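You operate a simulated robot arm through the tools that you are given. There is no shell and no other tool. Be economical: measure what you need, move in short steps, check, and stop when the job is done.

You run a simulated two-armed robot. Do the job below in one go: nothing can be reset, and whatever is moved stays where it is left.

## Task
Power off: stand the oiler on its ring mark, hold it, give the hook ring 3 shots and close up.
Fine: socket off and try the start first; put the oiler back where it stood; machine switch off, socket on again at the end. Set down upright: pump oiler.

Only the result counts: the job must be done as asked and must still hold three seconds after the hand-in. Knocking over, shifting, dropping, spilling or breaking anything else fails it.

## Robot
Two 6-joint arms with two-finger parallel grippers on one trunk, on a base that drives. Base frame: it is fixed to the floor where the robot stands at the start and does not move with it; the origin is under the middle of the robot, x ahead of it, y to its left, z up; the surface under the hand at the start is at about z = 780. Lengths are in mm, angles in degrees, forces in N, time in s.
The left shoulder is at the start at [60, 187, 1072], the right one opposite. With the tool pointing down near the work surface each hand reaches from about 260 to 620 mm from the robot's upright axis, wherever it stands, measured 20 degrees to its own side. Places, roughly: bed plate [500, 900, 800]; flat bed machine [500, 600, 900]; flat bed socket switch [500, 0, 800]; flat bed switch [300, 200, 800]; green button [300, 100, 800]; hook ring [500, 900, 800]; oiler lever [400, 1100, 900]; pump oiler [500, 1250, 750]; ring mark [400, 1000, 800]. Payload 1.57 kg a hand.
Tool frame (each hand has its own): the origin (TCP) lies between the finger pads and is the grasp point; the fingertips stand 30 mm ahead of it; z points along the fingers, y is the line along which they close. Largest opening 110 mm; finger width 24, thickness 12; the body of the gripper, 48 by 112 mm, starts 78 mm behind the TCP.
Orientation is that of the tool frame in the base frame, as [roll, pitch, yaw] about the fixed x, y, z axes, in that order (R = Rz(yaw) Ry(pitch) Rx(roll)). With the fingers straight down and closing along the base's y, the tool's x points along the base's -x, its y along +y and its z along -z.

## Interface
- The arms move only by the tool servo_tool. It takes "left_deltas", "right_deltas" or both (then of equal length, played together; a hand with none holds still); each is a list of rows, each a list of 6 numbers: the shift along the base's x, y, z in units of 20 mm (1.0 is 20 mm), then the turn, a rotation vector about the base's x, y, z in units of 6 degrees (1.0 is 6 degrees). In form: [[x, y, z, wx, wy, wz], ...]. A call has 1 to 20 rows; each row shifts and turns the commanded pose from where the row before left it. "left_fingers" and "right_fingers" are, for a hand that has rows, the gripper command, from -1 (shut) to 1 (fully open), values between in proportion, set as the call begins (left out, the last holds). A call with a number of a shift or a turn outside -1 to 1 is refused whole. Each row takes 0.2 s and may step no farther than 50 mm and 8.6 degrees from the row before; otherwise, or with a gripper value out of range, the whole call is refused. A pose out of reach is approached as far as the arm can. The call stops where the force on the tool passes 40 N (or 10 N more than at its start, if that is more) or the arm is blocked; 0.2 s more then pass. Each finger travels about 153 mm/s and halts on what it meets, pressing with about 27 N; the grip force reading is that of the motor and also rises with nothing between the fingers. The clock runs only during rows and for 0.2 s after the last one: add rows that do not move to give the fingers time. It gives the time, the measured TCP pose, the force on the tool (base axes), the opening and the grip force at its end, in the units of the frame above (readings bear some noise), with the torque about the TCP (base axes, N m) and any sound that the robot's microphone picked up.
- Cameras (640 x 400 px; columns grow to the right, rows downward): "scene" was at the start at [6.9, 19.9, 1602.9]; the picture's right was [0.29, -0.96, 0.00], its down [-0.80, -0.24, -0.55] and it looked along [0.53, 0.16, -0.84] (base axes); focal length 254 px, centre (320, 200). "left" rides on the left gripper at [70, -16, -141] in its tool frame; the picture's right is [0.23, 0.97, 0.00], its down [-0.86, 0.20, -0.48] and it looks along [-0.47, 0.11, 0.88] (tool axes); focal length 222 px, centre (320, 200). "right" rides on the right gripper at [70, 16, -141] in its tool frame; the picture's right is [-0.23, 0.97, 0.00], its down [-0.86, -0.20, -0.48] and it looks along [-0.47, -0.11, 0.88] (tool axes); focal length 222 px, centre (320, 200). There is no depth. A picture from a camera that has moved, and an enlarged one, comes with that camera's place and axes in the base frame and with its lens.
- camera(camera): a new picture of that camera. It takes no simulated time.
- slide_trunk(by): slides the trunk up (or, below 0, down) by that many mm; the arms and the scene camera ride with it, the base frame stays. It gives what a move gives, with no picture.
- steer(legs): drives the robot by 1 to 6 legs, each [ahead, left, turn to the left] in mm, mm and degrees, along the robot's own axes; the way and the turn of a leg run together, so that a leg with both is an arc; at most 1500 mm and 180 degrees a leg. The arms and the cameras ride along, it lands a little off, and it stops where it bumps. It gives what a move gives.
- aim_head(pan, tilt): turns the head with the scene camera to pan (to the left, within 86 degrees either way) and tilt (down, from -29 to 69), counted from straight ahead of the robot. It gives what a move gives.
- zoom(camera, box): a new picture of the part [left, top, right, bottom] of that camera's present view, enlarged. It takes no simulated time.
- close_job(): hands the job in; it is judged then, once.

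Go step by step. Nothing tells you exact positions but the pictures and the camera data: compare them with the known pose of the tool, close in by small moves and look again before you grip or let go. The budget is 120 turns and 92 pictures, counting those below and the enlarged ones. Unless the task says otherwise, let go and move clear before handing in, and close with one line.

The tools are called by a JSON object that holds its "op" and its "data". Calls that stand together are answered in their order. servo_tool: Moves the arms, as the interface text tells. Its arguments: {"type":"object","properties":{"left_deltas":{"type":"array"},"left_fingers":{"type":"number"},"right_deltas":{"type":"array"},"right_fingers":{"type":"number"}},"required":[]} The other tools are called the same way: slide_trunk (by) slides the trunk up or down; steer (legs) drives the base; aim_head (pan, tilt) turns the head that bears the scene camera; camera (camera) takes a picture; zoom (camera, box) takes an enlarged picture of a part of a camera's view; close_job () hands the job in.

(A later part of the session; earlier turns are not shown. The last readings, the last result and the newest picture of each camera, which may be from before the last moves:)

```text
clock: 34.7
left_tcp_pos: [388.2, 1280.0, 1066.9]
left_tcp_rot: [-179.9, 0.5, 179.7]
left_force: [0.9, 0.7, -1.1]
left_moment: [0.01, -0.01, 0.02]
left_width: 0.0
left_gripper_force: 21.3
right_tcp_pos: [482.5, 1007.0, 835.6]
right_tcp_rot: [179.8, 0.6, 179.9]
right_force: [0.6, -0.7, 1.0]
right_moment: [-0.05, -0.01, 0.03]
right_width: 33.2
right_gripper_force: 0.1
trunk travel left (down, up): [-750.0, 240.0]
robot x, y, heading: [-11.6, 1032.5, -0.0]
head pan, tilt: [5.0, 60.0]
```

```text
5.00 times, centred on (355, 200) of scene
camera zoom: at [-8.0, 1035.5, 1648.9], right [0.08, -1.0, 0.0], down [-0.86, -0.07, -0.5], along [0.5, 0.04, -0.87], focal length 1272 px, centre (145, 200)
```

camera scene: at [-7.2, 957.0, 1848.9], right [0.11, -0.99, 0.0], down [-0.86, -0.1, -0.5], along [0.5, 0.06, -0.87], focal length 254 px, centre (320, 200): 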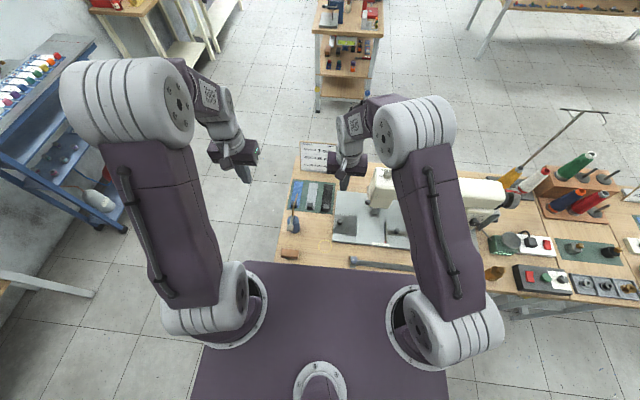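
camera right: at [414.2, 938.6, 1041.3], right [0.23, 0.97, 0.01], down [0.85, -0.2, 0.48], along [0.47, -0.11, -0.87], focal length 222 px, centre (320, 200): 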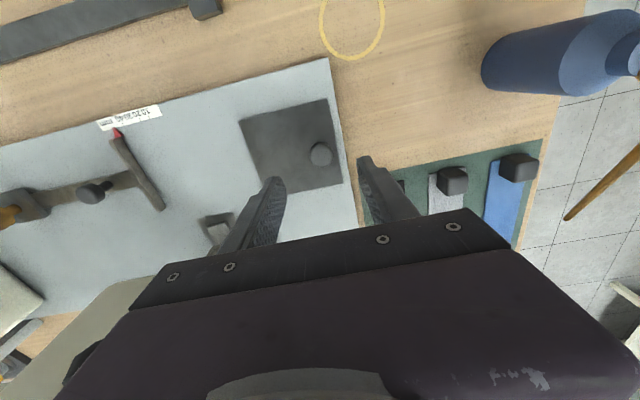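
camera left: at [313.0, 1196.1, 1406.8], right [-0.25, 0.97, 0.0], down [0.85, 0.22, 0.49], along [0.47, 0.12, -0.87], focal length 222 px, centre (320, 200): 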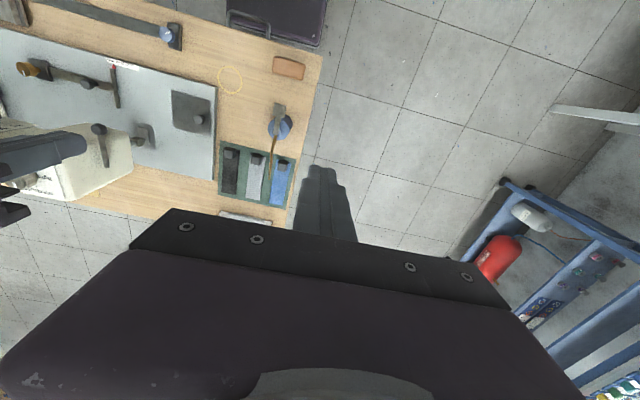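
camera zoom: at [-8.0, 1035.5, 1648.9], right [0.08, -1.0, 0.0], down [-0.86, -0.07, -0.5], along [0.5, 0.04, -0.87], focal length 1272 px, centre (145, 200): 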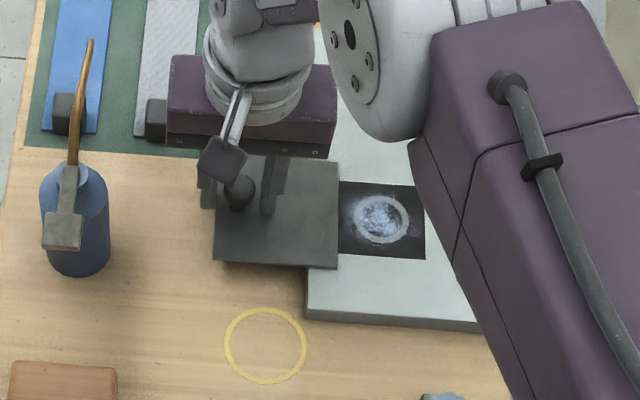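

The plate stays put, level, with the ring exposed. I raise the right hand and turn it to face the oiler from the right (yaw +90°).

{"op": "servo_tool", "data": {"right_deltas": [[0, 0, 1, 0, 0, 0], [0, 0, 1, 0, 0, 0], [0, 0, 1, 0, 0, 0], [0, 0, 1, 0, 0, 0], [0, 0, 1, 0, 0, 0], [0, 0, 1, 0, 0, 0], [0, 0, 0, 0, 0, 1], [-0.2, 0, 0, 0, 0, 1], [-0.2, 0, 0, 0, 0, 1], [-0.2, 0, 0, 0, 0, 1], [-0.2, 0, 0, 0, 0, 1], [-0.2, 0, 0, 0, 0, 1], [-0.2, 0, 0, 0, 0, 1], [-0.2, 0, 0, 0, 0, 1], [-0.2, 0, 0, 0, 0, 1], [-0.2, 0, 0, 0, 0, 1], [-0.2, 0, 0, 0, 0, 1], [0, 0, 0, 0, 0, 1], [0, 0, 0, 0, 0, 1], [0, 0, 0, 0, 0, 1]]}}

{"op": "servo_tool", "data": {"right_deltas": [[0, 0, 0, 0, 0, 1], [0, 0, 0, 1, 0, 0], [0, 0, 0, 1, 0, 0], [0, 0, 0, 1, 0, 0], [0, 0, 0, 1, 0, 0], [0, 0, 0, 1, 0, 0], [0, 0, 0, 1, 0, 0], [0, 0, 0, 1, 0, 0], [0, 0, 0, 0.5, 0, 0]], "right_fingers": 0.5}}

{"op": "camera", "data": {"camera": "right"}}

{"op": "camera", "data": {"camera": "scene"}}

```text
clock: 38.9
left_tcp_pos: [389.1, 1280.2, 1065.5]
left_tcp_rot: [-179.8, 0.4, 179.8]
left_force: [-0.3, 0.1, 0.3]
left_moment: [-0.01, 0.06, -0.01]
left_width: 0.1
left_gripper_force: 21.4
right_tcp_pos: [441.7, 1004.9, 955.0]
right_tcp_rot: [179.9, 0.4, -96.0]
right_force: [-0.6, -0.3, 0.6]
right_moment: [-0.01, 0.0, -0.01]
right_width: 33.2
right_gripper_force: 0.1
trunk travel left (down, up): [-750.0, 240.0]
robot x, y, heading: [-13.7, 1028.5, -0.0]
head pan, tilt: [5.0, 60.0]
```

```text
clock: 40.9
left_tcp_pos: [390.3, 1281.1, 1066.8]
left_tcp_rot: [-179.8, 0.5, 179.8]
left_force: [0.5, -0.4, -0.3]
left_moment: [-0.01, 0.01, -0.02]
left_width: 0.0
left_gripper_force: 21.0
right_tcp_pos: [442.1, 1006.1, 956.1]
right_tcp_rot: [179.7, 45.5, -90.3]
right_force: [-0.5, 0.3, 0.0]
right_moment: [-0.03, -0.02, -0.01]
right_width: 82.6
right_gripper_force: 0.1
trunk travel left (down, up): [-750.0, 240.0]
robot x, y, heading: [-17.9, 1030.1, 0.1]
head pan, tilt: [5.0, 60.0]
```

```text
57 pictures are left
camera right: at [427.0, 856.4, 1004.3], right [-0.97, 0.16, 0.17], down [0.2, 0.26, 0.94], along [0.11, 0.95, -0.28], focal length 222 px, centre (320, 200)
```

right: 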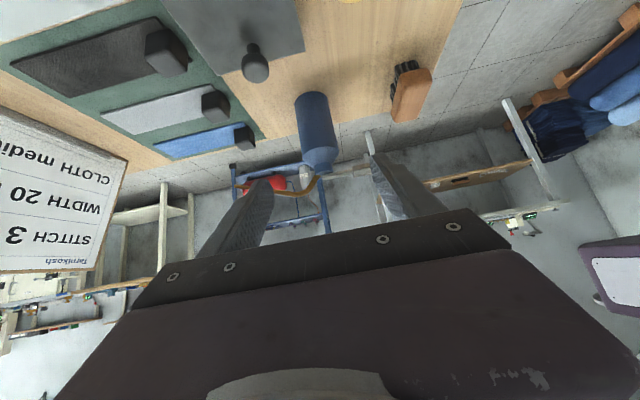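

```text
56 pictures are left
camera scene: at [-7.9, 1035.2, 1648.9], right [0.08, -1.0, 0.0], down [-0.86, -0.07, -0.5], along [0.5, 0.04, -0.87], focal length 254 px, centre (320, 200)
```

scene: 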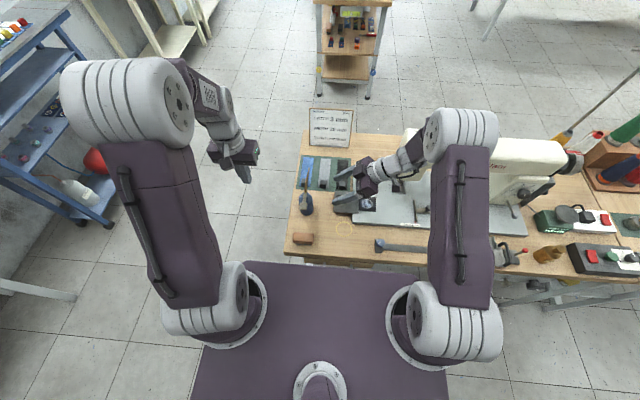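

The hand faces the oiler properly. I move in partway along the finger axis and check alignment.

{"op": "servo_tool", "data": {"right_deltas": [[0.05, 0.7, -0.66, 0, 0, 0], [0.05, 0.7, -0.66, 0, 0, 0], [0.02, 0.7, -0.66, 0, 0, 0], [0, 0.7, -0.66, 0, 0, 0]]}}

{"op": "camera", "data": {"camera": "right"}}

{"op": "zoom", "data": {"camera": "scene", "box": [280, 150, 400, 250]}}

```text
clock: 41.9
left_tcp_pos: [389.7, 1279.9, 1066.8]
left_tcp_rot: [-179.9, 0.5, 179.9]
left_force: [0.9, -0.3, 0.8]
left_moment: [-0.05, 0.02, 0.0]
left_width: 0.1
left_gripper_force: 21.5
right_tcp_pos: [445.0, 1062.4, 902.7]
right_tcp_rot: [179.7, 45.3, -90.2]
right_force: [-0.1, 0.0, 0.9]
right_moment: [0.01, 0.01, -0.01]
right_width: 82.4
right_gripper_force: 0.0
trunk travel left (down, up): [-750.0, 240.0]
robot x, y, heading: [-15.1, 1031.1, -0.1]
head pan, tilt: [5.0, 60.0]
```

```text
55 pictures are left
camera right: at [430.3, 912.1, 951.7], right [-0.97, 0.16, 0.17], down [0.2, 0.26, 0.94], along [0.11, 0.95, -0.28], focal length 222 px, centre (320, 200)
```

right: 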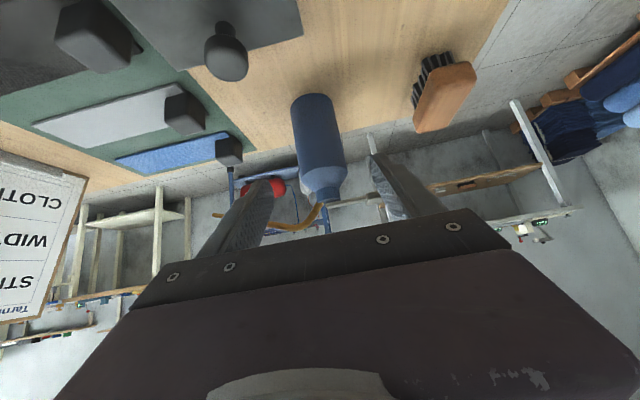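

```text
4.00 times, centred on (340, 200) of scene
camera zoom: at [-7.6, 1036.1, 1648.9], right [0.08, -1.0, 0.0], down [-0.86, -0.07, -0.5], along [0.5, 0.04, -0.87], focal length 1018 px, centre (240, 200)
```

zoom: 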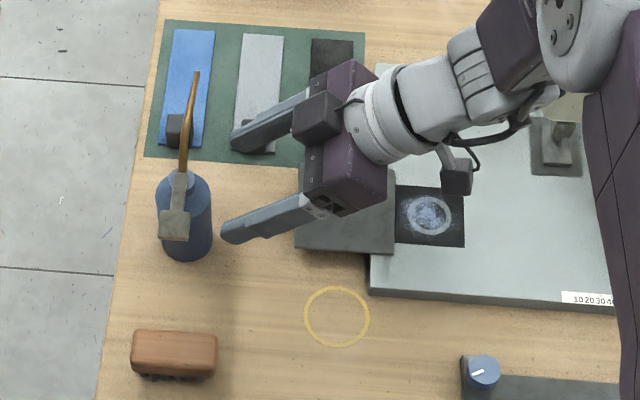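

Aligned (axis ~x 444). I finish the approach so the pads are around the body at z≈842.

{"op": "servo_tool", "data": {"right_deltas": [[0, 0.7, -0.67, 0, 0, 0], [0, 0.7, -0.67, 0, 0, 0], [0, 0.7, -0.67, 0, 0, 0], [0, 0.54, -0.51, 0, 0, 0], [0, 0.54, -0.5, 0, 0, 0]]}}

{"op": "camera", "data": {"camera": "right"}}

{"op": "zoom", "data": {"camera": "scene", "box": [290, 150, 380, 225]}}

```text
clock: 43.1
left_tcp_pos: [390.0, 1280.8, 1068.1]
left_tcp_rot: [-179.9, 0.6, 179.8]
left_force: [0.6, -0.4, 0.4]
left_moment: [0.0, -0.01, -0.01]
left_width: 0.0
left_gripper_force: 21.3
right_tcp_pos: [445.3, 1125.5, 840.6]
right_tcp_rot: [179.7, 45.6, -90.2]
right_force: [-0.6, 0.4, -0.1]
right_moment: [0.0, -0.03, 0.02]
right_width: 82.4
right_gripper_force: 0.1
trunk travel left (down, up): [-750.0, 240.0]
robot x, y, heading: [-15.2, 1031.8, 0.2]
head pan, tilt: [5.0, 60.0]
```

```text
53 pictures are left
camera right: at [429.9, 976.2, 890.6], right [-0.97, 0.16, 0.17], down [0.2, 0.26, 0.94], along [0.11, 0.95, -0.28], focal length 222 px, centre (320, 200)
```

right: 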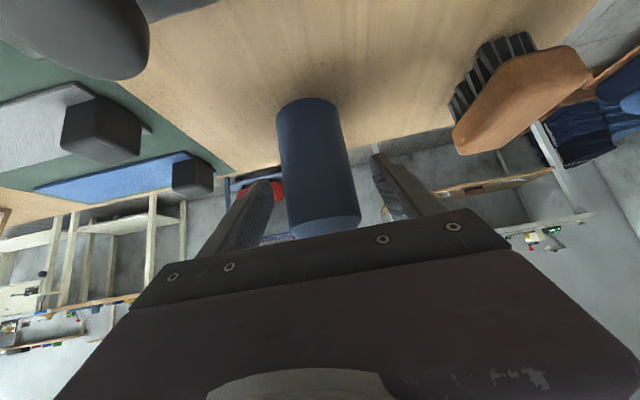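

```text
5.33 times, centred on (335, 188) of scene
camera zoom: at [-7.9, 1035.8, 1648.9], right [0.08, -1.0, 0.0], down [-0.86, -0.07, -0.5], along [0.5, 0.04, -0.87], focal length 1357 px, centre (240, 267)
```

zoom: 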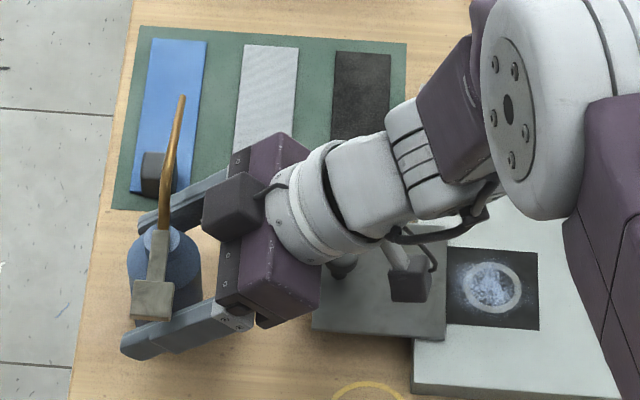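

The oiler is between the pads. I close the right gripper.

{"op": "servo_tool", "data": {"right_deltas": [[0, 0, 0, 0, 0, 0], [0, 0, 0, 0, 0, 0], [0, 0, 0, 0, 0, 0]], "right_fingers": -1}}

```text
clock: 43.9
left_tcp_pos: [389.1, 1280.3, 1065.1]
left_tcp_rot: [-179.9, 0.4, 179.8]
left_force: [1.0, 0.4, 0.3]
left_moment: [0.01, -0.02, 0.02]
left_width: 0.0
left_gripper_force: 21.6
right_tcp_pos: [445.1, 1125.9, 841.4]
right_tcp_rot: [179.7, 45.5, -90.2]
right_force: [0.8, 0.9, 1.6]
right_moment: [0.06, -0.12, 0.07]
right_width: 49.2
right_gripper_force: 27.1
trunk travel left (down, up): [-750.0, 240.0]
robot x, y, heading: [-14.4, 1028.4, -0.2]
head pan, tilt: [5.0, 60.0]
```

Held at width 49. I lift 70 mm, then carry and turn it −36.5° toward the mark so the spout aims at the ring.

{"op": "servo_tool", "data": {"right_deltas": [[0, 0, 0.5, 0, 0, 0], [0, 0, 1, 0, 0, 0], [0, 0, 1, 0, 0, 0], [0, 0, 1, 0, 0, 0]]}}

{"op": "servo_tool", "data": {"right_deltas": [[-0.35, -0.74, 0, 0, 0, -0.608], [-0.35, -0.74, 0, 0, 0, -0.608], [-0.35, -0.74, 0, 0, 0, -0.608], [-0.35, -0.74, 0, 0, 0, -0.608], [-0.35, -0.74, 0, 0, 0, -0.608], [-0.35, -0.74, 0, 0, 0, -0.608], [-0.35, -0.74, 0, 0, 0, -0.608], [-0.35, -0.74, 0, 0, 0, -0.608], [-0.35, -0.74, 0, 0, 0, -0.608], [-0.35, -0.74, 0, 0, 0, -0.608]]}}

{"op": "zoom", "data": {"camera": "scene", "box": [290, 150, 420, 260]}}

{"op": "camera", "data": {"camera": "right"}}

```text
clock: 44.9
left_tcp_pos: [389.1, 1280.1, 1065.8]
left_tcp_rot: [-179.9, 0.4, 179.8]
left_force: [0.9, 0.2, 0.6]
left_moment: [-0.03, 0.03, 0.01]
left_width: 0.1
left_gripper_force: 21.5
right_tcp_pos: [444.1, 1125.3, 910.7]
right_tcp_rot: [179.7, 45.4, -90.2]
right_force: [1.3, 0.1, -2.3]
right_moment: [-0.01, 0.02, 0.01]
right_width: 49.4
right_gripper_force: 27.3
trunk travel left (down, up): [-750.0, 240.0]
robot x, y, heading: [-12.1, 1027.1, 0.0]
head pan, tilt: [5.0, 60.0]
```

```text
clock: 47.1
left_tcp_pos: [389.9, 1279.7, 1066.8]
left_tcp_rot: [-179.9, 0.4, 179.9]
left_force: [0.0, 0.5, 0.1]
left_moment: [-0.03, -0.02, -0.02]
left_width: 0.0
left_gripper_force: 21.2
right_tcp_pos: [451.6, 977.6, 951.6]
right_tcp_rot: [179.1, 45.3, -127.0]
right_force: [-0.3, -1.2, -2.5]
right_moment: [0.01, -0.02, 0.02]
right_width: 49.0
right_gripper_force: 26.8
right hand out of reach, approached as far as the arm can: row 5, 6, 7, 8, 9, 10
trunk travel left (down, up): [-750.0, 240.0]
robot x, y, heading: [-15.5, 1027.3, -0.3]
head pan, tilt: [5.0, 60.0]
```

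```text
3.64 times, centred on (355, 205) of scene
camera zoom: at [-8.1, 1034.8, 1648.9], right [0.08, -1.0, 0.0], down [-0.86, -0.07, -0.5], along [0.5, 0.04, -0.87], focal length 925 px, centre (193, 182)
```

zoom: 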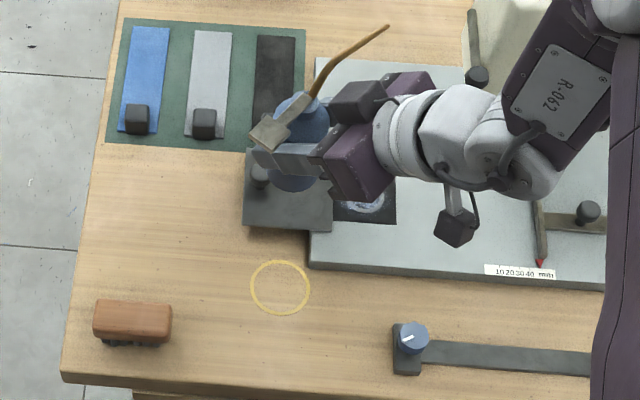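

```text
50 pictures are left
camera right: at [350.3, 867.5, 1001.1], right [-0.69, 0.71, 0.17], down [0.32, 0.09, 0.94], along [0.65, 0.7, -0.29], focal length 222 px, centre (320, 200)
```

right: 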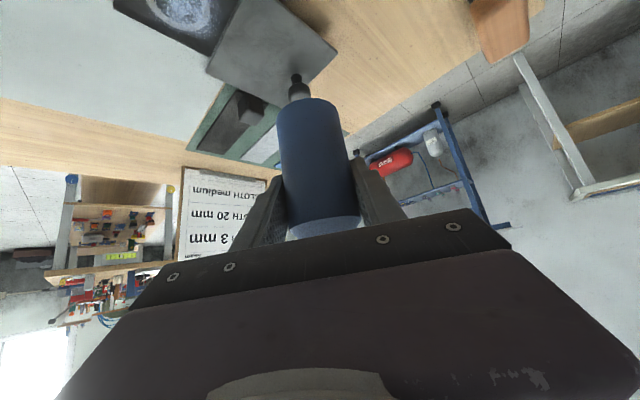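

The hand was too near the body there (out of reach). I drive the base back 110 mm, carrying the oiler along.

{"op": "steer", "data": {"legs": [[-110, 0, 0]]}}

{"op": "servo_tool", "data": {"right_deltas": [[0, 0, 0, 0, 0, 0]]}}

```text
clock: 48.3
left_tcp_pos: [281.0, 1279.0, 1066.2]
left_tcp_rot: [-179.9, 0.4, 179.7]
left_force: [0.3, 0.4, -0.3]
left_moment: [0.01, -0.01, -0.02]
left_width: 0.1
left_gripper_force: 21.6
right_tcp_pos: [341.4, 978.5, 950.1]
right_tcp_rot: [179.3, 45.3, -127.1]
right_force: [-0.3, -0.4, -1.9]
right_moment: [0.02, 0.0, -0.01]
right_width: 49.3
right_gripper_force: 27.4
trunk travel left (down, up): [-750.0, 240.0]
robot x, y, heading: [-124.6, 1028.8, -0.0]
head pan, tilt: [5.0, 60.0]
```

```text
clock: 48.7
left_tcp_pos: [281.8, 1279.8, 1066.4]
left_tcp_rot: [-179.9, 0.4, 179.7]
left_force: [-0.1, -0.1, -0.5]
left_moment: [-0.01, 0.02, -0.02]
left_width: 0.2
left_gripper_force: 21.1
right_tcp_pos: [342.1, 978.6, 950.1]
right_tcp_rot: [179.1, 45.2, -127.1]
right_force: [0.5, 0.4, -2.4]
right_moment: [0.01, -0.01, 0.01]
right_width: 49.7
right_gripper_force: 27.2
trunk travel left (down, up): [-750.0, 240.0]
robot x, y, heading: [-123.9, 1028.7, -0.1]
head pan, tilt: [5.0, 60.0]
```

Now at [342, 978, 950]. I move ahead to the mark and part way down, then check.

{"op": "servo_tool", "data": {"right_deltas": [[0.85, 0, -0.2, 0, 0, 0], [0.85, 0, -0.8, 0, 0, 0], [0, 0, -1, 0, 0, 0], [0, 0, -1, 0, 0, 0], [0, 0, -1, 0, 0, 0]]}}

{"op": "aim_head", "data": {"pan": -5, "tilt": 55}}

{"op": "camera", "data": {"camera": "scene"}}

{"op": "camera", "data": {"camera": "right"}}

```text
clock: 49.9
left_tcp_pos: [279.9, 1280.2, 1066.7]
left_tcp_rot: [-179.8, 0.4, 179.8]
left_force: [-0.1, -0.7, 0.4]
left_moment: [-0.01, 0.05, -0.02]
left_width: 0.0
left_gripper_force: 21.8
right_tcp_pos: [377.0, 978.0, 870.9]
right_tcp_rot: [179.0, 45.3, -127.1]
right_force: [0.2, -0.2, -2.6]
right_moment: [-0.01, -0.01, -0.04]
right_width: 49.3
right_gripper_force: 26.8
trunk travel left (down, up): [-750.0, 240.0]
robot x, y, heading: [-121.1, 1029.5, 0.1]
head pan, tilt: [5.0, 60.0]
```

```text
clock: 50.6
left_tcp_pos: [279.6, 1278.5, 1067.9]
left_tcp_rot: [-179.9, 0.5, 179.7]
left_force: [0.9, -0.4, 0.8]
left_moment: [-0.01, 0.0, 0.02]
left_width: 0.0
left_gripper_force: 21.6
right_tcp_pos: [375.5, 978.5, 870.7]
right_tcp_rot: [179.1, 45.3, -127.2]
right_force: [-0.4, 0.8, -2.2]
right_moment: [-0.01, -0.01, -0.01]
right_width: 49.5
right_gripper_force: 26.9
trunk travel left (down, up): [-750.0, 240.0]
robot x, y, heading: [-122.5, 1029.4, -0.1]
head pan, tilt: [-5.0, 55.0]
```

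```text
49 pictures are left
camera scene: at [-112.8, 1023.6, 1654.9], right [-0.09, -1.0, 0.0], down [-0.82, 0.07, -0.57], along [0.57, -0.05, -0.82], focal length 254 px, centre (320, 200)
```

scene: 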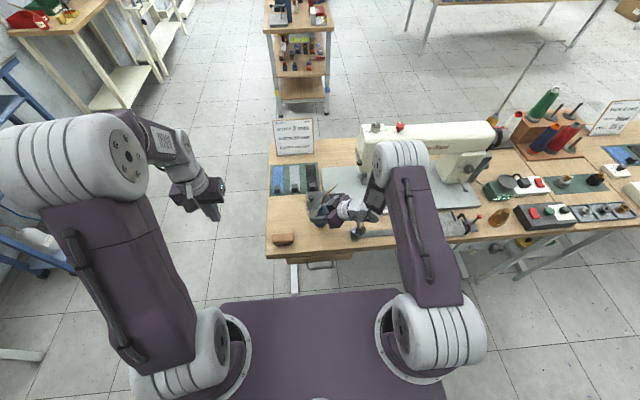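

```text
48 pictures are left
camera right: at [274.4, 867.5, 920.8], right [-0.69, 0.71, 0.17], down [0.32, 0.09, 0.94], along [0.65, 0.7, -0.29], focal length 222 px, centre (320, 200)
```

right: 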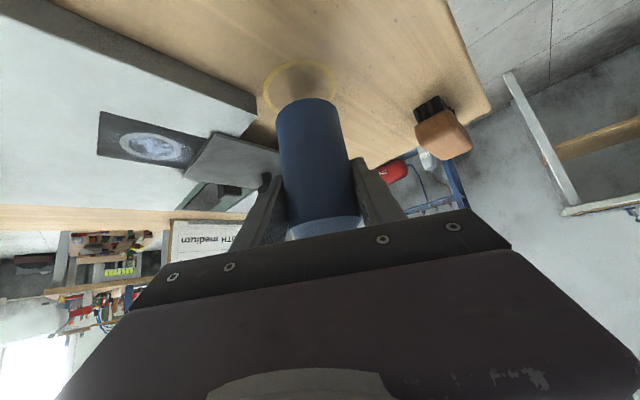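

The oiler base is right above the ring mark. I lower it 29 mm onto the bench.

{"op": "servo_tool", "data": {"right_deltas": [[0, 0, -0.7, 0, 0, 0], [0, 0, -0.4, 0, 0, 0], [0, 0, -0.2, 0, 0, 0], [0, 0, -0.1, 0, 0, 0], [0, 0, -0.1, 0, 0, 0]]}}

{"op": "zoom", "data": {"camera": "scene", "box": [260, 150, 420, 260]}}

{"op": "camera", "data": {"camera": "right"}}

```text
clock: 51.8
left_tcp_pos: [279.4, 1279.9, 1066.4]
left_tcp_rot: [-179.8, 0.5, 179.7]
left_force: [0.3, -1.0, 1.7]
left_moment: [0.02, 0.0, 0.03]
left_width: 0.0
left_gripper_force: 21.7
right_tcp_pos: [376.6, 976.8, 840.5]
right_tcp_rot: [178.9, 45.1, -127.1]
right_force: [0.0, -0.4, -0.1]
right_moment: [-0.07, -0.07, -0.04]
right_width: 49.2
right_gripper_force: 26.9
trunk travel left (down, up): [-750.0, 240.0]
robot x, y, heading: [-123.3, 1026.2, -0.0]
head pan, tilt: [-5.0, 55.0]
```

```text
3.64 times, centred on (340, 205) of scene
camera zoom: at [-113.1, 1023.6, 1655.0], right [-0.09, -1.0, 0.0], down [-0.82, 0.07, -0.57], along [0.57, -0.05, -0.82], focal length 925 px, centre (247, 182)
```

zoom: 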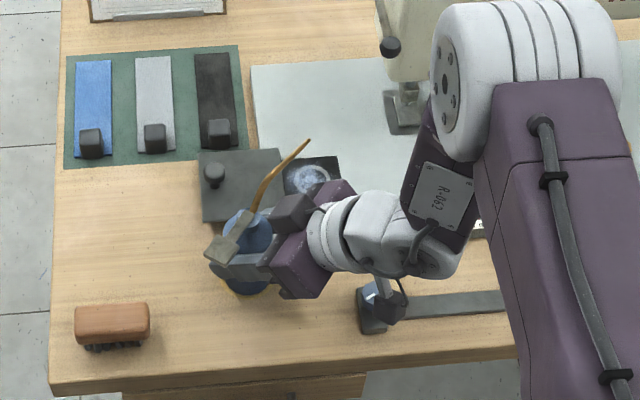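

```text
46 pictures are left
camera right: at [276.1, 867.1, 891.8], right [-0.69, 0.7, 0.17], down [0.33, 0.09, 0.94], along [0.65, 0.7, -0.29], focal length 222 px, centre (320, 200)
```

right: 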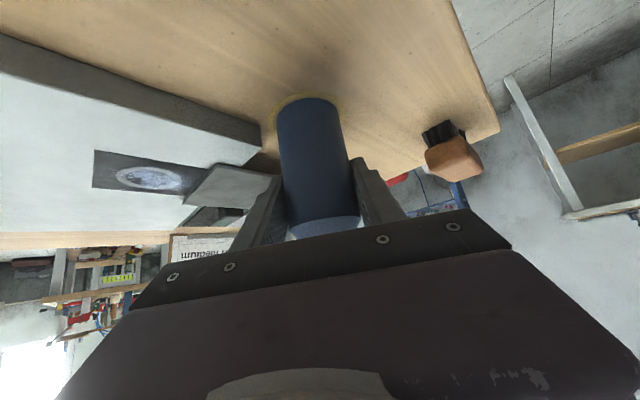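

Standing on the mark. I zoom in to verify centring and the spout tip against the ring.

{"op": "zoom", "data": {"camera": "right", "box": [250, 70, 370, 145]}}

{"op": "zoom", "data": {"camera": "scene", "box": [300, 175, 360, 235]}}

{"op": "zoom", "data": {"camera": "left", "box": [0, 0, 320, 200]}}

```text
5.33 times, centred on (310, 108) of right
camera zoom: at [276.1, 867.1, 891.8], right [-0.69, 0.7, 0.17], down [0.33, 0.09, 0.94], along [0.65, 0.7, -0.29], focal length 1185 px, centre (373, 693)
```

zoom: 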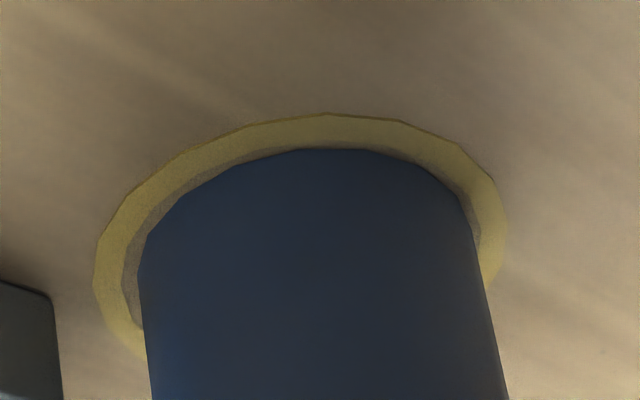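

```text
6.67 times, centred on (330, 205) of scene
camera zoom: at [-113.1, 1023.6, 1655.0], right [-0.09, -1.0, 0.0], down [-0.82, 0.07, -0.57], along [0.57, -0.05, -0.82], focal length 1696 px, centre (253, 167)
```

zoom: 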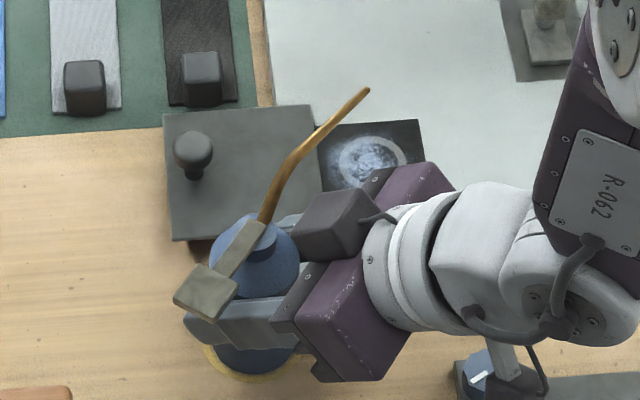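

```text
2.00 times, centred on (160, 100) of left
camera zoom: at [209.1, 1264.6, 1206.8], right [-0.22, 0.97, 0.0], down [0.85, 0.2, 0.49], along [0.47, 0.11, -0.87], focal length 444 px, centre (640, 400)
```

zoom: 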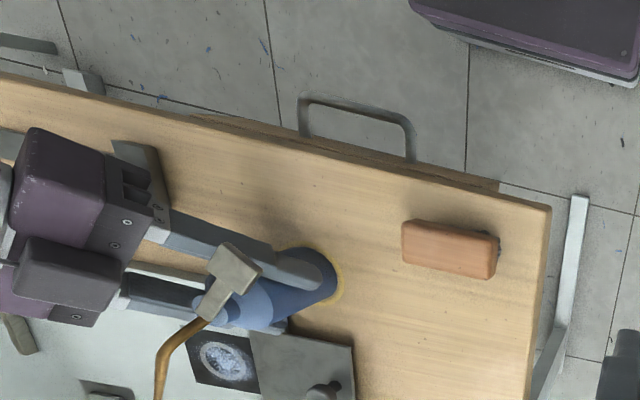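

Centred on the mark within ~2 mm; lever pad near [335, 1010, 902]. The right hand keeps holding while the left, closed, moves above the pad.

{"op": "servo_tool", "data": {"left_deltas": [[0.193, -0.957, -0.38, 0, 0, 0], [0.193, -0.957, -0.38, 0, 0, 0], [0.193, -0.957, -0.38, 0, 0, 0], [0.193, -0.957, -0.38, 0, 0, 0], [0.193, -0.957, -0.38, 0, 0, 0], [0.193, -0.957, -0.38, 0, 0, 0], [0.193, -0.957, -0.38, 0, 0, 0], [0.193, -0.957, -0.38, 0, 0, 0], [0.193, -0.957, -0.38, 0, 0, 0], [0.193, -0.957, -0.38, 0, 0, 0], [0.193, -0.957, -0.38, 0, 0, 0], [0.193, -0.957, -0.38, 0, 0, 0], [0.193, -0.957, -0.38, 0, 0, 0], [0.193, -0.957, -0.38, 0, 0, 0]], "left_fingers": -1}}

{"op": "camera", "data": {"camera": "left"}}

{"op": "zoom", "data": {"camera": "scene", "box": [270, 150, 370, 250]}}

```text
clock: 54.8
left_tcp_pos: [334.1, 1011.7, 960.1]
left_tcp_rot: [-179.9, 0.5, 179.9]
left_force: [0.3, -0.4, 0.1]
left_moment: [0.02, -0.02, 0.01]
left_width: 0.1
left_gripper_force: 21.5
right_tcp_pos: [376.5, 979.2, 843.4]
right_tcp_rot: [178.8, 45.3, -127.1]
right_force: [2.2, 2.2, 1.9]
right_moment: [0.03, -0.16, 0.08]
right_width: 49.0
right_gripper_force: 27.7
trunk travel left (down, up): [-750.0, 240.0]
robot x, y, heading: [-128.2, 1031.7, 0.1]
head pan, tilt: [-5.0, 55.0]
```

```text
42 pictures are left
camera left: at [264.1, 996.4, 1101.1], right [-0.22, 0.97, 0.0], down [0.85, 0.2, 0.49], along [0.47, 0.11, -0.87], focal length 222 px, centre (320, 200)
```

left: 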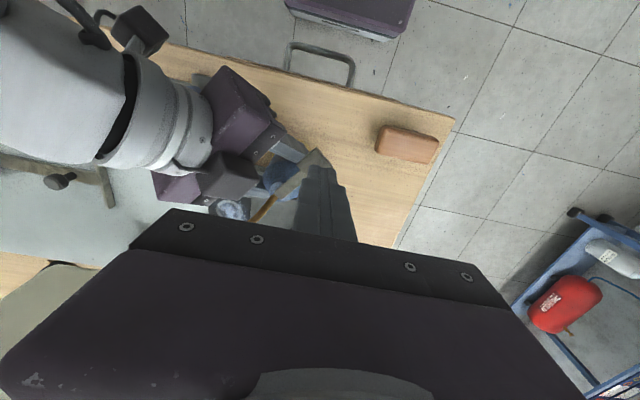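

```text
4.00 times, centred on (320, 200) of scene
camera zoom: at [-113.2, 1023.1, 1655.0], right [-0.09, -1.0, 0.0], down [-0.82, 0.07, -0.57], along [0.57, -0.05, -0.82], focal length 1018 px, centre (320, 200)
```

zoom: 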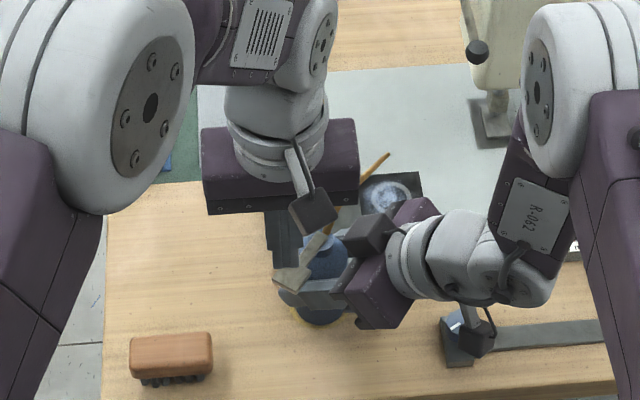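

{"op": "zoom", "data": {"camera": "left", "box": [260, 120, 380, 220]}}

```text
4.00 times, centred on (320, 170) of left
camera zoom: at [264.1, 996.4, 1101.1], right [-0.22, 0.97, 0.0], down [0.85, 0.2, 0.49], along [0.47, 0.11, -0.87], focal length 888 px, centre (320, 320)
```

zoom: 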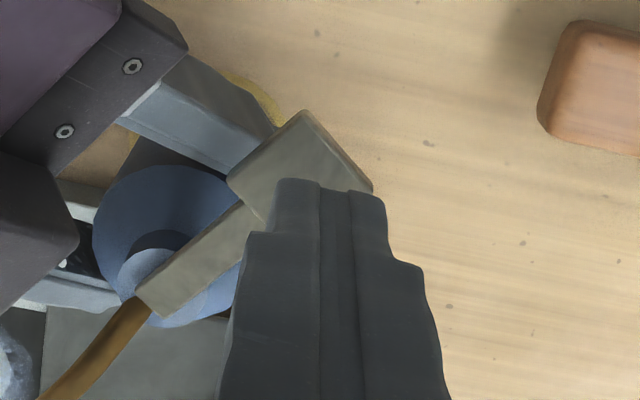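

The fingertip is right above the pad. I lower gently in small steps to feel the lever.

{"op": "servo_tool", "data": {"left_deltas": [[0, 0, -0.9, 0, 0, 0], [0, 0, -0.25, 0, 0, 0], [0, 0, -0.2, 0, 0, 0], [0, 0, -0.2, 0, 0, 0], [0, 0, -0.2, 0, 0, 0]]}}

```text
clock: 56.0
left_tcp_pos: [333.6, 1014.5, 925.3]
left_tcp_rot: [-179.9, 0.5, 179.7]
left_force: [-3.0, -1.3, 3.8]
left_moment: [-0.02, 0.03, 0.0]
left_width: 0.0
left_gripper_force: 21.3
right_tcp_pos: [376.1, 978.1, 841.3]
right_tcp_rot: [178.9, 45.2, -127.2]
right_force: [2.6, 1.2, -0.1]
right_moment: [-0.12, -0.11, -0.02]
right_width: 49.0
right_gripper_force: 26.8
trunk travel left (down, up): [-750.0, 240.0]
robot x, y, heading: [-121.4, 1030.3, -0.4]
head pan, tilt: [-5.0, 55.0]
```

Contact at tip z≈896 with a soft spring force. I continue pressing.

{"op": "servo_tool", "data": {"left_deltas": [[0, 0, -0.15, 0, 0, 0], [0, 0, -0.15, 0, 0, 0], [0, 0, -0.15, 0, 0, 0], [0, 0, -0.15, 0, 0, 0]]}}

{"op": "zoom", "data": {"camera": "left", "box": [220, 100, 380, 220]}}

```text
clock: 57.0
left_tcp_pos: [334.6, 1012.4, 914.1]
left_tcp_rot: [-179.8, 0.6, 179.8]
left_force: [-1.6, 1.7, 16.1]
left_moment: [-0.09, -0.17, -0.02]
left_width: 0.0
left_gripper_force: 21.0
right_tcp_pos: [375.3, 979.1, 842.0]
right_tcp_rot: [178.9, 45.1, -127.1]
right_force: [3.9, 0.3, -7.2]
right_moment: [-0.35, -0.87, 0.11]
right_width: 49.5
right_gripper_force: 26.7
trunk travel left (down, up): [-750.0, 240.0]
robot x, y, heading: [-126.8, 1032.0, -0.4]
head pan, tilt: [-5.0, 55.0]
heard: click
```

```text
3.33 times, centred on (300, 160) of left
camera zoom: at [263.8, 997.3, 1054.2], right [-0.22, 0.97, -0.01], down [0.85, 0.2, 0.49], along [0.48, 0.1, -0.87], focal length 740 px, centre (387, 333)
```

zoom: 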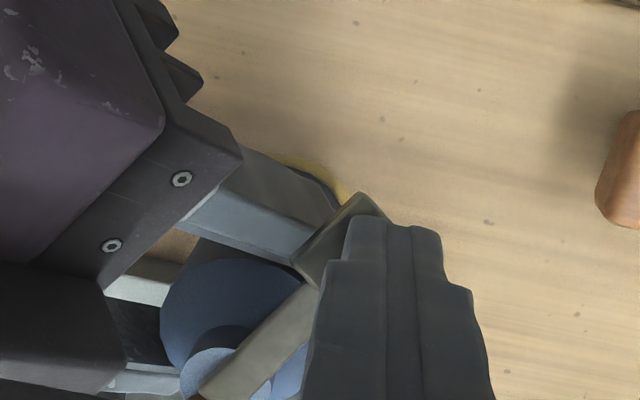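

A click: shot 1. I release fully and look at the ring.

{"op": "servo_tool", "data": {"left_deltas": [[0, 0, 0.3, 0, 0, 0], [0, 0, 0.3, 0, 0, 0], [0, 0, 0.3, 0, 0, 0], [0, 0, 0.3, 0, 0, 0], [0, 0, 0, 0, 0, 0]]}}

{"op": "zoom", "data": {"camera": "scene", "box": [295, 170, 355, 230]}}

```text
clock: 58.2
left_tcp_pos: [333.3, 1011.4, 936.4]
left_tcp_rot: [-180.0, 0.5, 179.7]
left_force: [-0.2, 0.5, -0.4]
left_moment: [0.02, -0.02, 0.03]
left_width: 0.0
left_gripper_force: 20.9
right_tcp_pos: [376.2, 978.5, 841.5]
right_tcp_rot: [178.7, 45.3, -127.1]
right_force: [-0.1, -0.7, 3.2]
right_moment: [-0.13, -0.03, -0.01]
right_width: 49.2
right_gripper_force: 26.5
trunk travel left (down, up): [-750.0, 240.0]
robot x, y, heading: [-123.6, 1030.8, 0.0]
head pan, tilt: [-5.0, 55.0]
```

```text
6.67 times, centred on (325, 200) of scene
camera zoom: at [-113.5, 1023.3, 1655.0], right [-0.09, -1.0, 0.0], down [-0.82, 0.07, -0.57], along [0.57, -0.05, -0.82], focal length 1696 px, centre (287, 200)
```

zoom: 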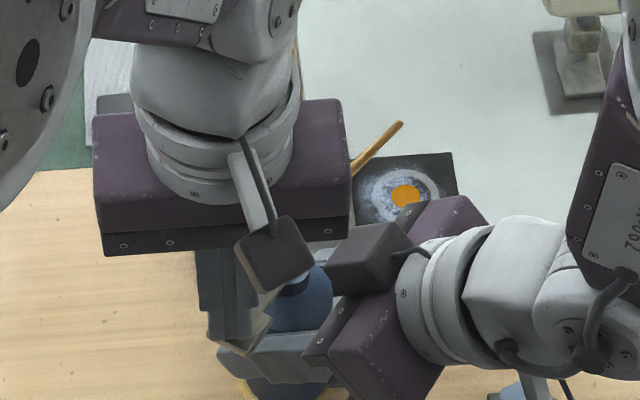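

The oil shot landed inside the hook ring. I give the second shot.

{"op": "servo_tool", "data": {"left_deltas": [[0, 0, -0.4, 0, 0, 0], [0, 0, -0.2, 0, 0, 0], [0, 0, -0.15, 0, 0, 0], [0, 0, -0.15, 0, 0, 0], [0, 0, -0.15, 0, 0, 0], [0, 0, -0.15, 0, 0, 0]]}}

```text
clock: 59.6
left_tcp_pos: [334.0, 1012.3, 913.3]
left_tcp_rot: [-179.7, 0.7, 179.6]
left_force: [-2.3, 0.3, 16.3]
left_moment: [-0.12, -0.12, 0.01]
left_width: 0.0
left_gripper_force: 21.4
right_tcp_pos: [376.1, 977.6, 840.8]
right_tcp_rot: [178.9, 45.1, -127.1]
right_force: [4.3, -0.2, -8.5]
right_moment: [-0.42, -0.77, 0.03]
right_width: 49.1
right_gripper_force: 27.1
trunk travel left (down, up): [-750.0, 240.0]
robot x, y, heading: [-120.2, 1031.3, -0.1]
head pan, tilt: [-5.0, 55.0]
heard: click
```

Second click. I release and check the ring.

{"op": "servo_tool", "data": {"left_deltas": [[0, 0, 0.3, 0, 0, 0], [0, 0, 0.3, 0, 0, 0], [0, 0, 0.3, 0, 0, 0], [0, 0, 0.3, 0, 0, 0], [0, 0, 0, 0, 0, 0]]}}

{"op": "servo_tool", "data": {"left_deltas": [[0, 0, -0.4, 0, 0, 0], [0, 0, -0.2, 0, 0, 0], [0, 0, -0.15, 0, 0, 0], [0, 0, -0.15, 0, 0, 0], [0, 0, -0.15, 0, 0, 0], [0, 0, -0.15, 0, 0, 0]]}}

```text
clock: 60.8
left_tcp_pos: [333.8, 1011.5, 937.5]
left_tcp_rot: [-179.9, 0.5, 179.7]
left_force: [-0.1, 0.4, -0.2]
left_moment: [0.0, 0.01, 0.0]
left_width: 0.0
left_gripper_force: 21.9
right_tcp_pos: [375.7, 979.4, 842.3]
right_tcp_rot: [178.8, 45.2, -127.2]
right_force: [-0.3, -0.6, 1.4]
right_moment: [-0.09, 0.0, -0.02]
right_width: 49.3
right_gripper_force: 26.7
trunk travel left (down, up): [-750.0, 240.0]
robot x, y, heading: [-122.7, 1032.8, -0.2]
head pan, tilt: [-5.0, 55.0]
```

```text
clock: 62.2
left_tcp_pos: [333.3, 1010.6, 914.4]
left_tcp_rot: [-179.8, 0.7, 179.8]
left_force: [0.1, -1.0, 10.6]
left_moment: [-0.12, -0.12, -0.01]
left_width: 0.4
left_gripper_force: 20.7
right_tcp_pos: [376.2, 976.9, 841.3]
right_tcp_rot: [178.9, 45.3, -127.1]
right_force: [1.4, -0.3, -4.3]
right_moment: [-0.35, -0.64, 0.02]
right_width: 49.4
right_gripper_force: 27.3
trunk travel left (down, up): [-750.0, 240.0]
robot x, y, heading: [-124.5, 1029.5, -0.2]
head pan, tilt: [-5.0, 55.0]
heard: click
```

Third click: three shots given. The left hand lifts and retreats, then I view the ring.

{"op": "servo_tool", "data": {"left_deltas": [[0, 0, 0.5, 0, 0, 0], [0, 0, 1, 0, 0, 0], [0, 0, 1, 0, 0, 0], [-0.193, 0.957, 0.6, 0, 0, 0], [-0.193, 0.957, 0.6, 0, 0, 0], [-0.193, 0.957, 0.6, 0, 0, 0], [-0.193, 0.957, 0.6, 0, 0, 0], [-0.193, 0.957, 0.6, 0, 0, 0], [-0.193, 0.957, 0.6, 0, 0, 0], [-0.193, 0.957, 0.6, 0, 0, 0], [-0.193, 0.957, 0.4, 0, 0, 0], [-0.193, 0.957, 0, 0, 0, 0], [-0.193, 0.957, 0, 0, 0, 0], [-0.193, 0.957, 0, 0, 0, 0], [-0.193, 0.957, 0, 0, 0, 0], [-0.193, 0.957, 0, 0, 0, 0], [-0.193, 0.957, 0, 0, 0, 0]]}}

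{"op": "zoom", "data": {"camera": "scene", "box": [260, 150, 380, 250]}}

```text
clock: 65.8
left_tcp_pos: [278.3, 1279.9, 1055.5]
left_tcp_rot: [-180.0, 0.4, 179.7]
left_force: [-0.4, -1.1, -0.6]
left_moment: [-0.03, 0.0, 0.01]
left_width: 0.1
left_gripper_force: 21.2
right_tcp_pos: [375.6, 977.4, 841.1]
right_tcp_rot: [178.9, 45.3, -127.1]
right_force: [-0.9, -0.8, 2.0]
right_moment: [-0.12, -0.06, -0.05]
right_width: 49.1
right_gripper_force: 26.7
trunk travel left (down, up): [-750.0, 240.0]
robot x, y, heading: [-123.0, 1029.6, -0.5]
head pan, tilt: [-5.0, 55.0]
```

```text
4.00 times, centred on (320, 200) of scene
camera zoom: at [-113.4, 1024.1, 1655.0], right [-0.09, -1.0, 0.0], down [-0.82, 0.07, -0.57], along [0.57, -0.05, -0.82], focal length 1018 px, centre (320, 200)
```

zoom: 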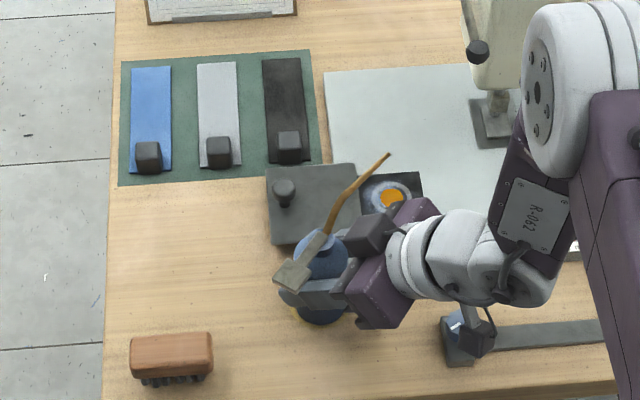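

Oil sits in the ring. Now I lift the oiler and carry it back, reversing the turn, to hover above its old place.

{"op": "servo_tool", "data": {"right_deltas": [[0, 0, 0.5, 0, 0, 0], [0, 0, 1, 0, 0, 0], [0, 0, 1, 0, 0, 0], [0, 0, 1, 0, 0, 0], [0.315, 0.675, 0, 0, 0, 0.559], [0.315, 0.675, 0, 0, 0, 0.559], [0.315, 0.675, 0, 0, 0, 0.559], [0.315, 0.675, 0, 0, 0, 0.559], [0.315, 0.675, 0, 0, 0, 0.559], [0.315, 0.675, 0, 0, 0, 0.559], [0.315, 0.675, 0, 0, 0, 0.559], [0.315, 0.675, 0, 0, 0, 0.559], [0.315, 0.675, 0, 0, 0, 0.559], [0.315, 0.675, 0, 0, 0, 0.559], [0.315, 0.675, 0, 0, 0, 0.559]]}}

{"op": "zoom", "data": {"camera": "scene", "box": [260, 150, 380, 250]}}

{"op": "camera", "data": {"camera": "right"}}

```text
clock: 69.0
left_tcp_pos: [280.6, 1279.3, 1054.6]
left_tcp_rot: [-179.8, 0.3, 179.6]
left_force: [0.0, 0.0, -0.2]
left_moment: [-0.01, 0.0, 0.03]
left_width: 0.0
left_gripper_force: 21.6
right_tcp_pos: [442.5, 1126.3, 910.2]
right_tcp_rot: [179.0, 45.1, -90.3]
right_force: [-0.2, 1.1, -1.6]
right_moment: [0.01, 0.0, 0.0]
right_width: 49.6
right_gripper_force: 27.1
trunk travel left (down, up): [-750.0, 240.0]
robot x, y, heading: [-124.6, 1028.5, -0.1]
head pan, tilt: [-5.0, 55.0]
```

```text
4.00 times, centred on (320, 200) of scene
camera zoom: at [-111.8, 1023.9, 1655.0], right [-0.09, -1.0, 0.0], down [-0.82, 0.07, -0.57], along [0.57, -0.05, -0.82], focal length 1018 px, centre (320, 200)
```

zoom: 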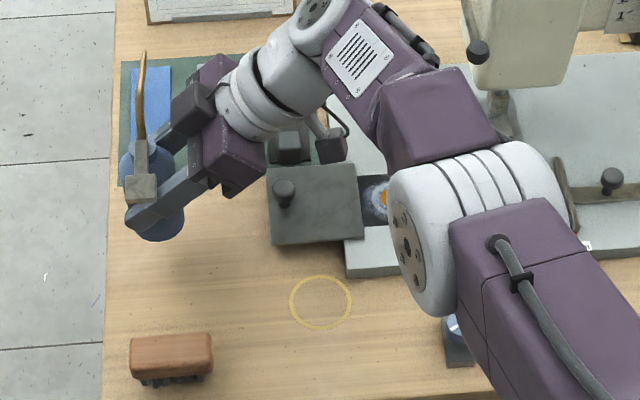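

```text
35 pictures are left
camera right: at [428.5, 977.5, 959.8], right [-0.97, 0.15, 0.17], down [0.21, 0.26, 0.94], along [0.1, 0.95, -0.29], focal length 222 px, centre (320, 200)
```

right: 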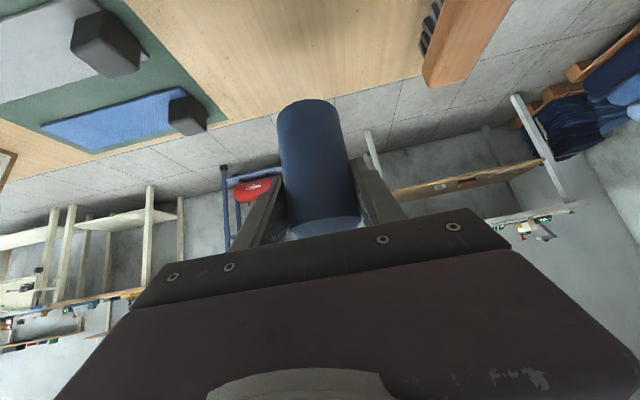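

Above the original spot. I lower it to the same height as at the pick-up.

{"op": "servo_tool", "data": {"right_deltas": [[0.05, 0, -1, 0, 0, 0], [0.05, 0, -1, 0, 0, 0], [0, 0, -0.9, 0, 0, 0], [0, 0, -0.25, 0, 0, 0], [0, 0, -0.15, 0, 0, 0], [0, 0, -0.1, 0, 0, 0]]}}

{"op": "zoom", "data": {"camera": "right", "box": [220, 60, 420, 220]}}

```text
clock: 70.4
left_tcp_pos: [279.5, 1279.9, 1054.7]
left_tcp_rot: [-179.9, 0.4, 179.7]
left_force: [-0.3, 0.0, -0.2]
left_moment: [0.01, 0.0, 0.01]
left_width: 0.0
left_gripper_force: 21.2
right_tcp_pos: [424.3, 1115.6, 847.9]
right_tcp_rot: [179.3, 45.2, -90.2]
right_force: [0.6, -0.3, -2.1]
right_moment: [-0.07, 0.0, -0.02]
right_width: 49.3
right_gripper_force: 27.0
right hand out of reach, approached as far as the arm can: row 1, 2, 3, 6
trunk travel left (down, up): [-750.0, 240.0]
robot x, y, heading: [-124.5, 1032.8, -0.3]
head pan, tilt: [-5.0, 55.0]
```

```text
2.50 times, centred on (320, 140) of right
camera zoom: at [409.7, 966.1, 897.2], right [-0.97, 0.15, 0.17], down [0.21, 0.26, 0.94], along [0.1, 0.95, -0.29], focal length 555 px, centre (320, 350)
```

zoom: 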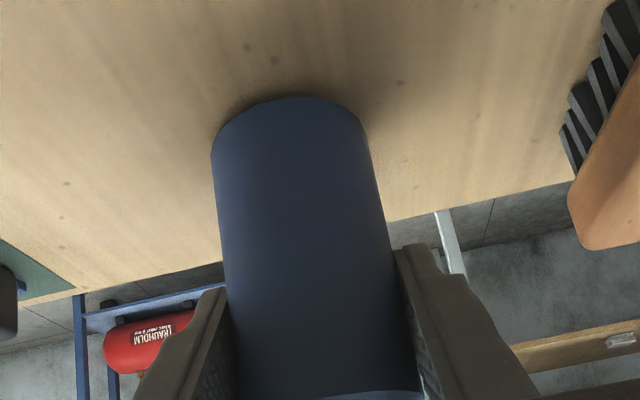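

Reach ran out at the last bit (not touching yet). I raise again, drive the base ahead 90 mm, and correct with the arm.

{"op": "servo_tool", "data": {"right_deltas": [[0, 0, 1, 0, 0, 0], [0, 0, 1, 0, 0, 0], [-1, 0, 1, 0, 0, 0], [-1, 0, 0.5, 0, 0, 0], [-1, 0, 0, 0, 0, 0]]}}

{"op": "steer", "data": {"legs": [[90, 0, 0]]}}

```text
clock: 71.6
left_tcp_pos: [279.5, 1278.7, 1054.8]
left_tcp_rot: [-179.9, 0.4, 179.7]
left_force: [-0.6, -0.3, 0.3]
left_moment: [-0.01, 0.06, -0.01]
left_width: 0.2
left_gripper_force: 21.4
right_tcp_pos: [362.6, 1115.9, 915.9]
right_tcp_rot: [179.1, 45.3, -90.1]
right_force: [-0.3, -0.2, -3.2]
right_moment: [-0.03, -0.01, -0.02]
right_width: 49.4
right_gripper_force: 27.5
trunk travel left (down, up): [-750.0, 240.0]
robot x, y, heading: [-125.5, 1026.7, -0.4]
head pan, tilt: [-5.0, 55.0]
```

```text
clock: 72.7
left_tcp_pos: [368.3, 1279.4, 1054.9]
left_tcp_rot: [-179.9, 0.5, 179.8]
left_force: [1.1, 0.8, -0.6]
left_moment: [0.01, -0.04, 0.02]
left_width: 0.0
left_gripper_force: 21.3
right_tcp_pos: [453.3, 1115.5, 917.5]
right_tcp_rot: [179.3, 45.3, -90.0]
right_force: [-0.2, -0.5, -2.1]
right_moment: [-0.02, 0.0, 0.02]
right_width: 49.3
right_gripper_force: 26.8
trunk travel left (down, up): [-750.0, 240.0]
robot x, y, heading: [-34.9, 1028.5, -0.3]
head pan, tilt: [-5.0, 55.0]
```

{"op": "servo_tool", "data": {"right_deltas": [[-0.41, 0.52, -0.6, 0, 0, 0], [0, 0, -1, 0, 0, 0], [0, 0, -1, 0, 0, 0], [0, 0, -0.5, 0, 0, 0]]}}

```text
clock: 73.7
left_tcp_pos: [369.9, 1278.4, 1056.5]
left_tcp_rot: [-179.9, 0.5, 179.7]
left_force: [-0.3, 1.7, 1.1]
left_moment: [0.01, -0.02, -0.01]
left_width: 0.1
left_gripper_force: 21.1
right_tcp_pos: [444.5, 1125.9, 856.5]
right_tcp_rot: [179.3, 45.3, -90.1]
right_force: [-0.6, -0.3, -2.8]
right_moment: [-0.02, -0.01, -0.02]
right_width: 49.3
right_gripper_force: 26.6
trunk travel left (down, up): [-750.0, 240.0]
robot x, y, heading: [-35.3, 1027.3, -0.2]
head pan, tilt: [-5.0, 55.0]
```

At [444.5, 1125.9], matching the pick-up pose. I lower the last 15 mm.

{"op": "servo_tool", "data": {"right_deltas": [[0, 0, -0.4, 0, 0, 0], [0, 0, -0.2, 0, 0, 0], [0, 0, -0.1, 0, 0, 0], [0, 0, -0.06, 0, 0, 0], [0, 0, 0, 0, 0, 0]]}}

{"op": "zoom", "data": {"camera": "right", "box": [220, 60, 420, 220]}}

{"op": "zoom", "data": {"camera": "scene", "box": [220, 130, 340, 250]}}

```text
clock: 74.9
left_tcp_pos: [367.7, 1278.2, 1057.4]
left_tcp_rot: [-180.0, 0.7, 179.6]
left_force: [-0.3, 0.1, 0.5]
left_moment: [0.0, 0.0, 0.01]
left_width: 0.1
left_gripper_force: 21.7
right_tcp_pos: [444.5, 1126.0, 841.0]
right_tcp_rot: [179.6, 45.5, -90.0]
right_force: [-0.2, 1.6, 15.9]
right_moment: [-0.15, -0.35, 0.04]
right_width: 49.5
right_gripper_force: 27.0
trunk travel left (down, up): [-750.0, 240.0]
robot x, y, heading: [-35.2, 1026.5, -0.3]
head pan, tilt: [-5.0, 55.0]
```

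```text
2.50 times, centred on (320, 140) of right
camera zoom: at [430.5, 976.9, 890.8], right [-0.97, 0.15, 0.17], down [0.2, 0.26, 0.94], along [0.1, 0.95, -0.28], focal length 555 px, centre (320, 350)
```

zoom: 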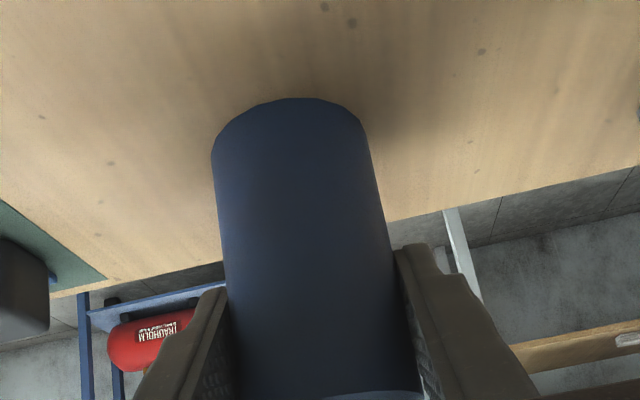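

```text
3.33 times, centred on (280, 190) of scene
camera zoom: at [-25.9, 1023.0, 1655.2], right [-0.09, -1.0, 0.0], down [-0.81, 0.08, -0.57], along [0.57, -0.05, -0.82], focal length 848 px, centre (453, 233)
```

zoom: 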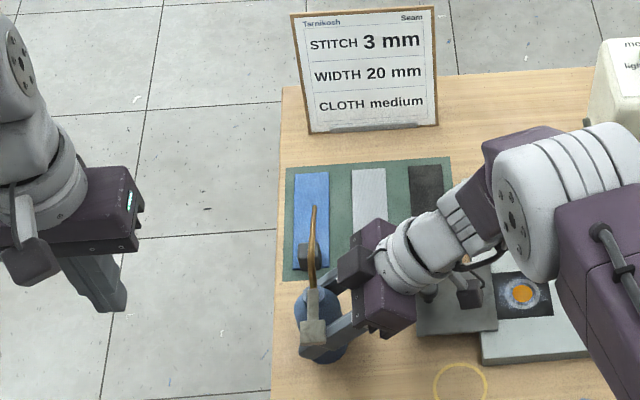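

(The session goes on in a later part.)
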